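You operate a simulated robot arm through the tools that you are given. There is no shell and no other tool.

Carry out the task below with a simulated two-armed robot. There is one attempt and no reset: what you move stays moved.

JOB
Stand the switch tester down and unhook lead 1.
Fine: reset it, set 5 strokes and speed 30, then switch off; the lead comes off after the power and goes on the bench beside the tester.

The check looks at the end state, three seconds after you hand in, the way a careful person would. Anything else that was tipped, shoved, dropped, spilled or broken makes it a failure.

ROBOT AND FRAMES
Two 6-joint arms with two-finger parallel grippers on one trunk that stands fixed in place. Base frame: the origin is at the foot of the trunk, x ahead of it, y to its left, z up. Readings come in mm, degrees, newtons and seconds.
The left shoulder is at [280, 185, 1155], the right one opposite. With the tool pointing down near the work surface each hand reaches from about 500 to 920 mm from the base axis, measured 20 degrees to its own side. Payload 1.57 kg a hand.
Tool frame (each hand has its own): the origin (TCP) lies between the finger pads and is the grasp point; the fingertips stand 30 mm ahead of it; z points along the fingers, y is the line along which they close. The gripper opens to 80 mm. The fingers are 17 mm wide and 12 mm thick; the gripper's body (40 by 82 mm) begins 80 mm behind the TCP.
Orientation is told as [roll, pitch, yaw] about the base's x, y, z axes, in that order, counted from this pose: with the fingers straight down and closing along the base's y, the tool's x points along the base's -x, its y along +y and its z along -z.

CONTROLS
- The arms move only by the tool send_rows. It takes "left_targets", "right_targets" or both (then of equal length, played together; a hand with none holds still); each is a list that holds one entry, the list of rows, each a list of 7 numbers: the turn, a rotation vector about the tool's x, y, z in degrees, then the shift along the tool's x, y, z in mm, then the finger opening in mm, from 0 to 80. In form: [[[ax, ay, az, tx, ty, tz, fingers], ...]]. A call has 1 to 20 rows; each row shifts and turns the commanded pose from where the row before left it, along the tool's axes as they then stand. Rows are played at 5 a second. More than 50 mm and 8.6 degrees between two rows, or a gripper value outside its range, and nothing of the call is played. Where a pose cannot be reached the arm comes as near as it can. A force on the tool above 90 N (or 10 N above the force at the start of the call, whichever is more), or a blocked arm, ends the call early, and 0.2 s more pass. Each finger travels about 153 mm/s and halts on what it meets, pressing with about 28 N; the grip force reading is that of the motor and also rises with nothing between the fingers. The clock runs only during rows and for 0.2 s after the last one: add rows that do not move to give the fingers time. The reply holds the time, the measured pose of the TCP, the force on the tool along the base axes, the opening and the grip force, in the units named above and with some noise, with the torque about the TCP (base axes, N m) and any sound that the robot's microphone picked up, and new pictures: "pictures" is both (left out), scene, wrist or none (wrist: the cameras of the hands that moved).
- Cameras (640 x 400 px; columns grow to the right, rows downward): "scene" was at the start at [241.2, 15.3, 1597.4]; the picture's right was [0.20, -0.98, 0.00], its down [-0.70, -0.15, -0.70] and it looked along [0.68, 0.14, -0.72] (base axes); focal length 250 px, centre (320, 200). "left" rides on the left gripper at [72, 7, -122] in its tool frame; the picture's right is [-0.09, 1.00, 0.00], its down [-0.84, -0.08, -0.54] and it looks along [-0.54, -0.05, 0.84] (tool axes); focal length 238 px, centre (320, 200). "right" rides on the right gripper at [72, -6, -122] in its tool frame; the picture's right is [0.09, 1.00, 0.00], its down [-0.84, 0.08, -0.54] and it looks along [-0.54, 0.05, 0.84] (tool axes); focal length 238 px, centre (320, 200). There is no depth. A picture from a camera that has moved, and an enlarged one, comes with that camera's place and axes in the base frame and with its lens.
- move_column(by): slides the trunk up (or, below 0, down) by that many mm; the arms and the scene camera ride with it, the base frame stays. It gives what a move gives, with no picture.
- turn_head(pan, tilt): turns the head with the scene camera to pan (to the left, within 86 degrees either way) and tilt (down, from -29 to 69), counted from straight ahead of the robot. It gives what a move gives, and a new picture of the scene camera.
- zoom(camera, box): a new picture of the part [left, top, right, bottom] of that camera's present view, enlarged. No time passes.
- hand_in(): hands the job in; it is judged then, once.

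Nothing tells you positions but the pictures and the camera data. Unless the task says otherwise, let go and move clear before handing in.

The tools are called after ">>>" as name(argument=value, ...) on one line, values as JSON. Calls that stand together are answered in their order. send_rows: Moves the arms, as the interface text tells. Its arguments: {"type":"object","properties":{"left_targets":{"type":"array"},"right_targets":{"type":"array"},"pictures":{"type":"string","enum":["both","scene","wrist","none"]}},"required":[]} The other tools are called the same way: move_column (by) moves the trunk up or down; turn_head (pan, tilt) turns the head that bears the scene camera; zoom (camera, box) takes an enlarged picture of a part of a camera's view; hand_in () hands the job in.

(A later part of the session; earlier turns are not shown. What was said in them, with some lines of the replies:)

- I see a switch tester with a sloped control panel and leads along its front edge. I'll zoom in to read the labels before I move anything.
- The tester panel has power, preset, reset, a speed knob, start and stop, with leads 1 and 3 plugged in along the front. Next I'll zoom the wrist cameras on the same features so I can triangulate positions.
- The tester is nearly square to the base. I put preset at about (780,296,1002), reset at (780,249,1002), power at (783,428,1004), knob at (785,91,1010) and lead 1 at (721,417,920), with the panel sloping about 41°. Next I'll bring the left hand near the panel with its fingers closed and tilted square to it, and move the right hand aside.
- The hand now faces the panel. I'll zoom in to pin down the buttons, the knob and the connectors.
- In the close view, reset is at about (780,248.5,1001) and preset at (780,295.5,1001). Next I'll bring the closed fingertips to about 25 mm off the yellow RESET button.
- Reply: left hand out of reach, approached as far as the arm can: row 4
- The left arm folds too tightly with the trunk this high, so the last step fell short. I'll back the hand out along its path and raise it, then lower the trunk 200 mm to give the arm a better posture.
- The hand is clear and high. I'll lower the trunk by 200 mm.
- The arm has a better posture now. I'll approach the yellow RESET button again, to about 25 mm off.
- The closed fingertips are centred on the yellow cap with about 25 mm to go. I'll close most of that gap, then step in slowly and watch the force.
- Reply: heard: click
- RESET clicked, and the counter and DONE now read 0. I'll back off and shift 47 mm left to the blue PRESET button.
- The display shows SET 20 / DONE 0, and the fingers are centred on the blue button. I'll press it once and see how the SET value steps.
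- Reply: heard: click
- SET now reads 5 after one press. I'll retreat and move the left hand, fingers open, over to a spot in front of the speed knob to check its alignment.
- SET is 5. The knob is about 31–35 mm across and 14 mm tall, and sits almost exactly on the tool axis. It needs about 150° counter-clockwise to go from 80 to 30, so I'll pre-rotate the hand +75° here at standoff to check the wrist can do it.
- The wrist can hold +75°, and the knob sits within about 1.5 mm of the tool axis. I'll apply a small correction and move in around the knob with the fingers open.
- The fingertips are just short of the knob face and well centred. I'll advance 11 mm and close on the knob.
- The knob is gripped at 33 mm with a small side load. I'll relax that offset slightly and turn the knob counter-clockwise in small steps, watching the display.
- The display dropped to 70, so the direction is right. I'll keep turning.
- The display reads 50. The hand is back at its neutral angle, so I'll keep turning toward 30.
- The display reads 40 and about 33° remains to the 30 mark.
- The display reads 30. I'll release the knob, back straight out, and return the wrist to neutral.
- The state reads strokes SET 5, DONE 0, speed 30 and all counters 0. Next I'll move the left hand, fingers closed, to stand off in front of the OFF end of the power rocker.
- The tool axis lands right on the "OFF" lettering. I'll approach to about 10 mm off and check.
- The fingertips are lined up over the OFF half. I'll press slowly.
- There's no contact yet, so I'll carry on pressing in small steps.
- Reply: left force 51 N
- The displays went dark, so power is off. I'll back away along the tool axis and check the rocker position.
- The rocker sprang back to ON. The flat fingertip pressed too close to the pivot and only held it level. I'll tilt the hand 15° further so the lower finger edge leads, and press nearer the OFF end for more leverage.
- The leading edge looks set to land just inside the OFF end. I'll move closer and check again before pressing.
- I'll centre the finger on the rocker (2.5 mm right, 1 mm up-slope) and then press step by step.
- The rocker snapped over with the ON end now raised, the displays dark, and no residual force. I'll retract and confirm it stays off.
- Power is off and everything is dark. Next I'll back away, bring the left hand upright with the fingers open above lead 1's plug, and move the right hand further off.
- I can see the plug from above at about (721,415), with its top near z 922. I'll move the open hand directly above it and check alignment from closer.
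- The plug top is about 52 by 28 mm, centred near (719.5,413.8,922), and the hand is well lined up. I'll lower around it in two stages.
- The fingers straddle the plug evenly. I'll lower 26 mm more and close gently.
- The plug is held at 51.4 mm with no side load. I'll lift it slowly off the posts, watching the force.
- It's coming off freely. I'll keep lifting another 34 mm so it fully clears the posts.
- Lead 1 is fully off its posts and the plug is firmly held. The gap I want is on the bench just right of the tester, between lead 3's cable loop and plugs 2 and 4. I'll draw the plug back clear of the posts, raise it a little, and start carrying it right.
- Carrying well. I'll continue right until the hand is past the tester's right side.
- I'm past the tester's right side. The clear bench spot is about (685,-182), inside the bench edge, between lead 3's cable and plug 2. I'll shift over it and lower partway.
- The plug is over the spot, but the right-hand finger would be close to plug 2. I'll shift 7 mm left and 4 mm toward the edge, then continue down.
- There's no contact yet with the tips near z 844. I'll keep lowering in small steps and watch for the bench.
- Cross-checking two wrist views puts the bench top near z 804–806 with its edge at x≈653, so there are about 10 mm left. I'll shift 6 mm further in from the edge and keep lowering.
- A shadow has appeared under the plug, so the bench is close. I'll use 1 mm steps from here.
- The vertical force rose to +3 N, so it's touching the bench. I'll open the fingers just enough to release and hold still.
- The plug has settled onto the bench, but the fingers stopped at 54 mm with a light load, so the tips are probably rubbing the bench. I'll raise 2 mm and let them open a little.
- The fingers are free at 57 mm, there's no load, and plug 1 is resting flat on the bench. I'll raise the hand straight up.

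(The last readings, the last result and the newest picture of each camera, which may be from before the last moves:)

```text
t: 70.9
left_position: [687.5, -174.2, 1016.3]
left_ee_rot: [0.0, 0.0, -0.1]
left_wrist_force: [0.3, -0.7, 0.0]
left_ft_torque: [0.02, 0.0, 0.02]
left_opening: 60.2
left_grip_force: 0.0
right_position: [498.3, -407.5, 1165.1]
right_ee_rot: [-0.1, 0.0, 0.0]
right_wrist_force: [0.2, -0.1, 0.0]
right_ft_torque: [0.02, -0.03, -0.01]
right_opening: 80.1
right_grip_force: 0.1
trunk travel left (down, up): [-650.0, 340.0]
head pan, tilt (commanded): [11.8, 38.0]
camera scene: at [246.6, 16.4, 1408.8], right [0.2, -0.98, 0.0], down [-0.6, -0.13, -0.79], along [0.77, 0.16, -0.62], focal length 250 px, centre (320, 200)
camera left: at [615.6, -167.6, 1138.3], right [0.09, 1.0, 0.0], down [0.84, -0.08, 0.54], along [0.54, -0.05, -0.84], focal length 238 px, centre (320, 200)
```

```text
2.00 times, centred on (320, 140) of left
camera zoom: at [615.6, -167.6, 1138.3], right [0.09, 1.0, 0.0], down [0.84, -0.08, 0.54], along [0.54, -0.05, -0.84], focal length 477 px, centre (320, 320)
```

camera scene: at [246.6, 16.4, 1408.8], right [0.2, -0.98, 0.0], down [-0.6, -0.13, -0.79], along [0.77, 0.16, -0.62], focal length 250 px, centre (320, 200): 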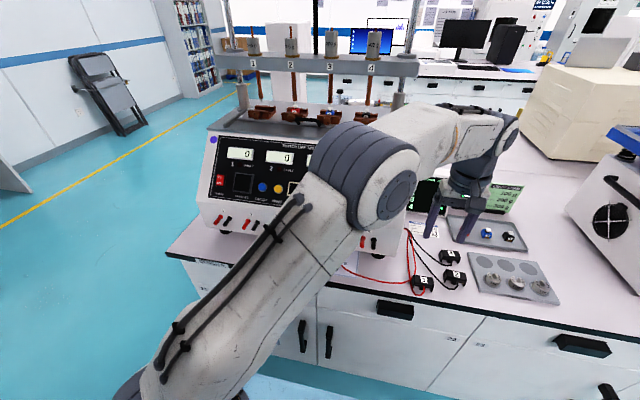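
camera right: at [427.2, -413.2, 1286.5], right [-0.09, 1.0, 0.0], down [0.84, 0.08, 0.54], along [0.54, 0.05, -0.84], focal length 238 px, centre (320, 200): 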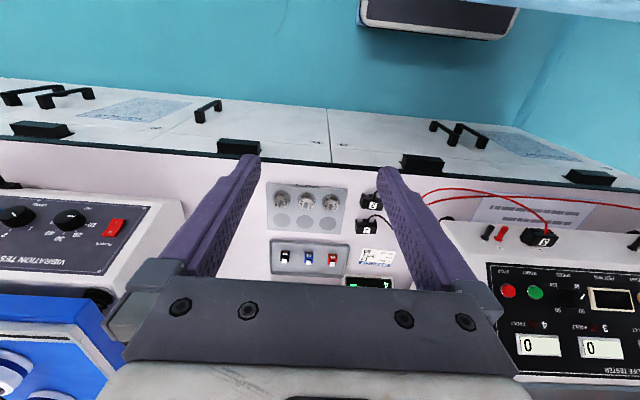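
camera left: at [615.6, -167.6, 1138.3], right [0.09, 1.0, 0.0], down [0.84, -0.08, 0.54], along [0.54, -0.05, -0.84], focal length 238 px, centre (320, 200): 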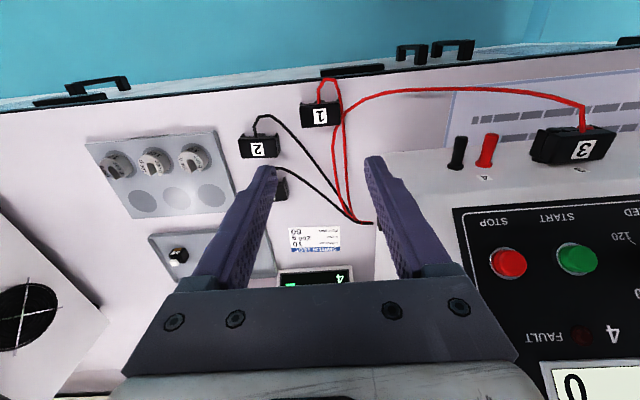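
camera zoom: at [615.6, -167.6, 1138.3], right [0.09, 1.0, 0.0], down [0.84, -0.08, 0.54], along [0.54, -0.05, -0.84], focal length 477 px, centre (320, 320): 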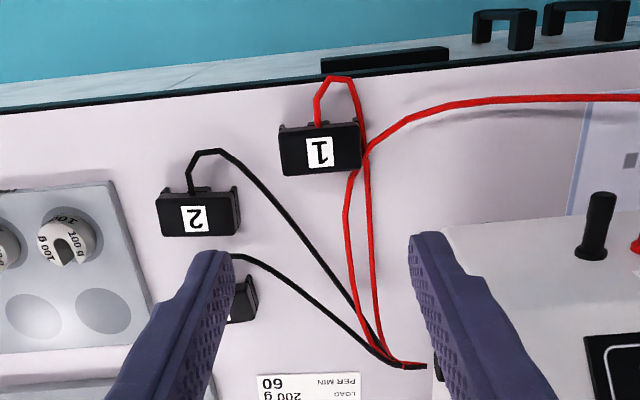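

Plug 1 is on the bench beside the tester, next to plugs 2 and 4, with the hand clear above it. I'll retreat up and back, then swing the left arm to its own side for a final check.

>>> send_rows(left_targets=[[[0, 0, 0, 15, 0, -40, 60], [0, 0, 0, 20, 0, -40, 60], [0, 0, 0, 25, 0, -30, 60], [0, 0, 0, 20, 35, 0, 60], [0, 0, 0, 0, 45, 0, 60], [0, 0, 0, 0, 45, 0, 60], [0, 0, 0, 0, 45, 0, 60], [0, 0, 0, 0, 45, 0, 60], [0, 0, 0, 0, 45, 0, 60], [0, 0, 0, 0, 45, 0, 60], [0, 0, 0, 0, 45, 0, 60], [0, 0, 0, 0, 45, 0, 60], [0, 0, 0, 0, 45, 0, 60], [0, 0, 0, 0, 45, 0, 60], [0, 0, 0, 10, 45, 0, 60], [0, 0, 0, 20, 40, 0, 60], [0, 0, 0, 0, 0, 0, 60]]])

>>> zoom(camera="scene", box=[190, 130, 430, 280])

>>> zoom(camera="scene", box=[380, 200, 580, 325])

>>> zoom(camera="scene", box=[200, 20, 430, 164])

>>> zoom(camera="scene", box=[200, 160, 260, 198])

```text
t: 74.5
left_position: [576.7, 396.5, 1127.0]
left_ee_rot: [0.0, 0.0, 0.0]
left_wrist_force: [-0.4, -0.1, 0.1]
left_ft_torque: [-0.02, -0.02, 0.0]
left_opening: 60.2
left_grip_force: 0.0
right_position: [499.1, -406.7, 1165.6]
right_ee_rot: [0.0, 0.0, 0.0]
right_wrist_force: [-0.7, 1.0, 0.2]
right_ft_torque: [-0.03, -0.01, -0.02]
right_opening: 80.0
right_grip_force: 0.0
trunk travel left (down, up): [-650.0, 340.0]
head pan, tilt (commanded): [11.8, 38.0]
camera scene: at [246.7, 16.6, 1408.8], right [0.2, -0.98, 0.0], down [-0.6, -0.13, -0.79], along [0.77, 0.16, -0.62], focal length 250 px, centre (320, 200)
camera left: at [505.8, 402.8, 1248.5], right [0.09, 1.0, 0.0], down [0.84, -0.08, 0.54], along [0.54, -0.05, -0.84], focal length 238 px, centre (320, 200)
```

scene: 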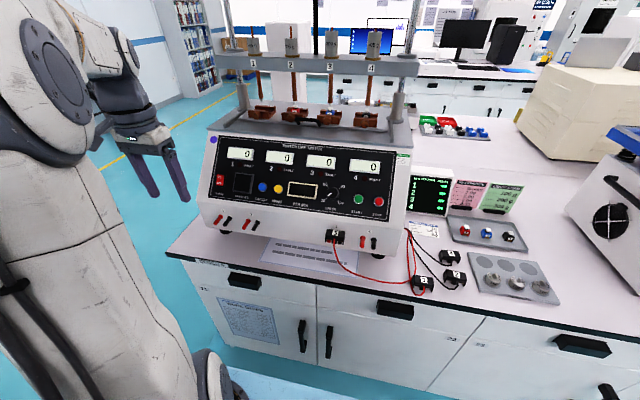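
left: 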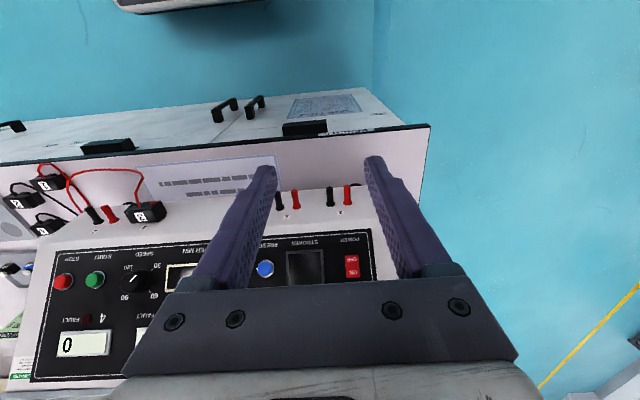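

```text
2.67 times, centred on (310, 205) of scene
camera zoom: at [246.7, 16.6, 1408.8], right [0.2, -0.98, 0.0], down [-0.6, -0.13, -0.79], along [0.77, 0.16, -0.62], focal length 667 px, centre (347, 187)
```

zoom: 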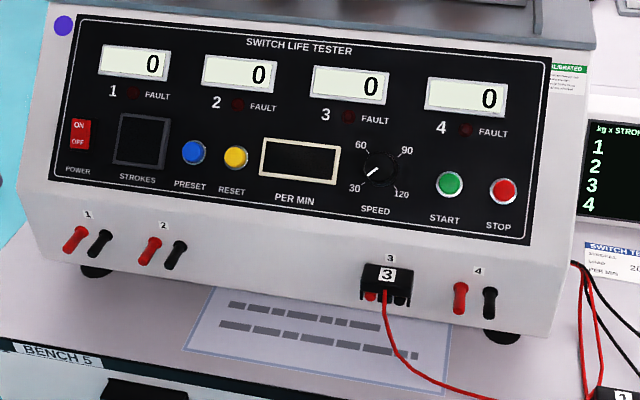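

```text
3.20 times, centred on (480, 262) of scene
camera zoom: at [246.7, 16.6, 1408.8], right [0.2, -0.98, 0.0], down [-0.6, -0.13, -0.79], along [0.77, 0.16, -0.62], focal length 800 px, centre (-192, 0)
```

zoom: 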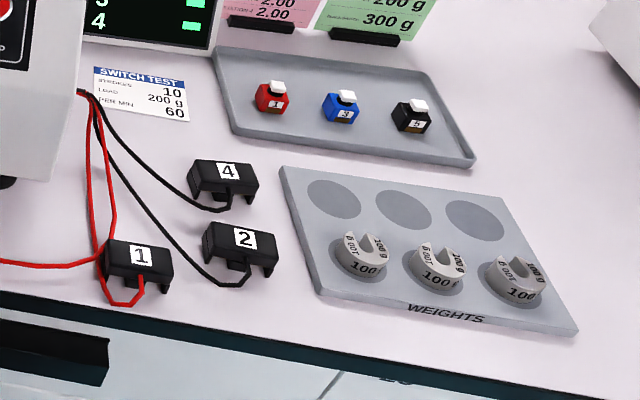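

```text
2.78 times, centred on (315, 92) of scene
camera zoom: at [246.7, 16.6, 1408.8], right [0.2, -0.98, 0.0], down [-0.6, -0.13, -0.79], along [0.77, 0.16, -0.62], focal length 695 px, centre (334, 500)
```

zoom: 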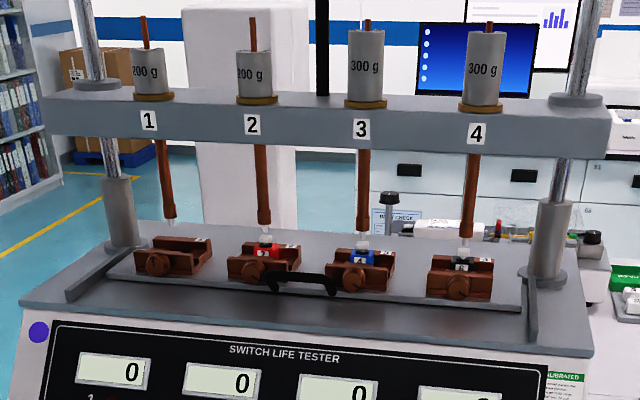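

```text
10.53 times, centred on (230, 179) of scene
camera zoom: at [246.7, 16.6, 1408.8], right [0.2, -0.98, 0.0], down [-0.6, -0.13, -0.79], along [0.77, 0.16, -0.62], focal length 2633 px, centre (1267, 421)
```

zoom: 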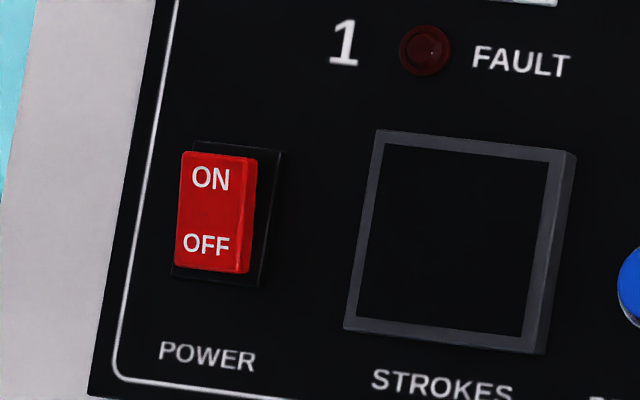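

Everything checks out:
- **Tester:** it was reset, with all counters and DONE at 0. Strokes were set to 5 and the speed read 30 with the pointer on the 30 mark before power-off. The rocker now stays at OFF and the displays are dark.
- **Lead 1:** its posts are bare, and the plug lies flat on the bench beside the tester.
- **Everything else:** leads 2, 3 and 4, the trays and the weights are where they were, and both hands are clear.

I'm handing in.

>>> hand_in()

```text
The job is handed in.
```

The switch tester is stood down and lead 1 is off, lying on the bench beside it; the job is handed in.

- **Reset and settings:** I reset the tester, and all counters and DONE went to 0. Strokes were set to 5 and speed to 30, and the display showed both before I switched off.
- **Power:** The first press on the switch didn't hold and it sprang back to ON. The second press, nearer the OFF end, took. The displays are dark and it stayed off.
- **Lead 1:** I unhooked it after the power was off. Its plug is on the bench just right of the tester's front corner, next to plugs 2 and 4, about 20 mm in from the front edge. Its cable loops out slightly past that edge.

In the final pictures nothing else had been moved or knocked, and both hands were clear. I left the trunk 200 mm lower than it started.
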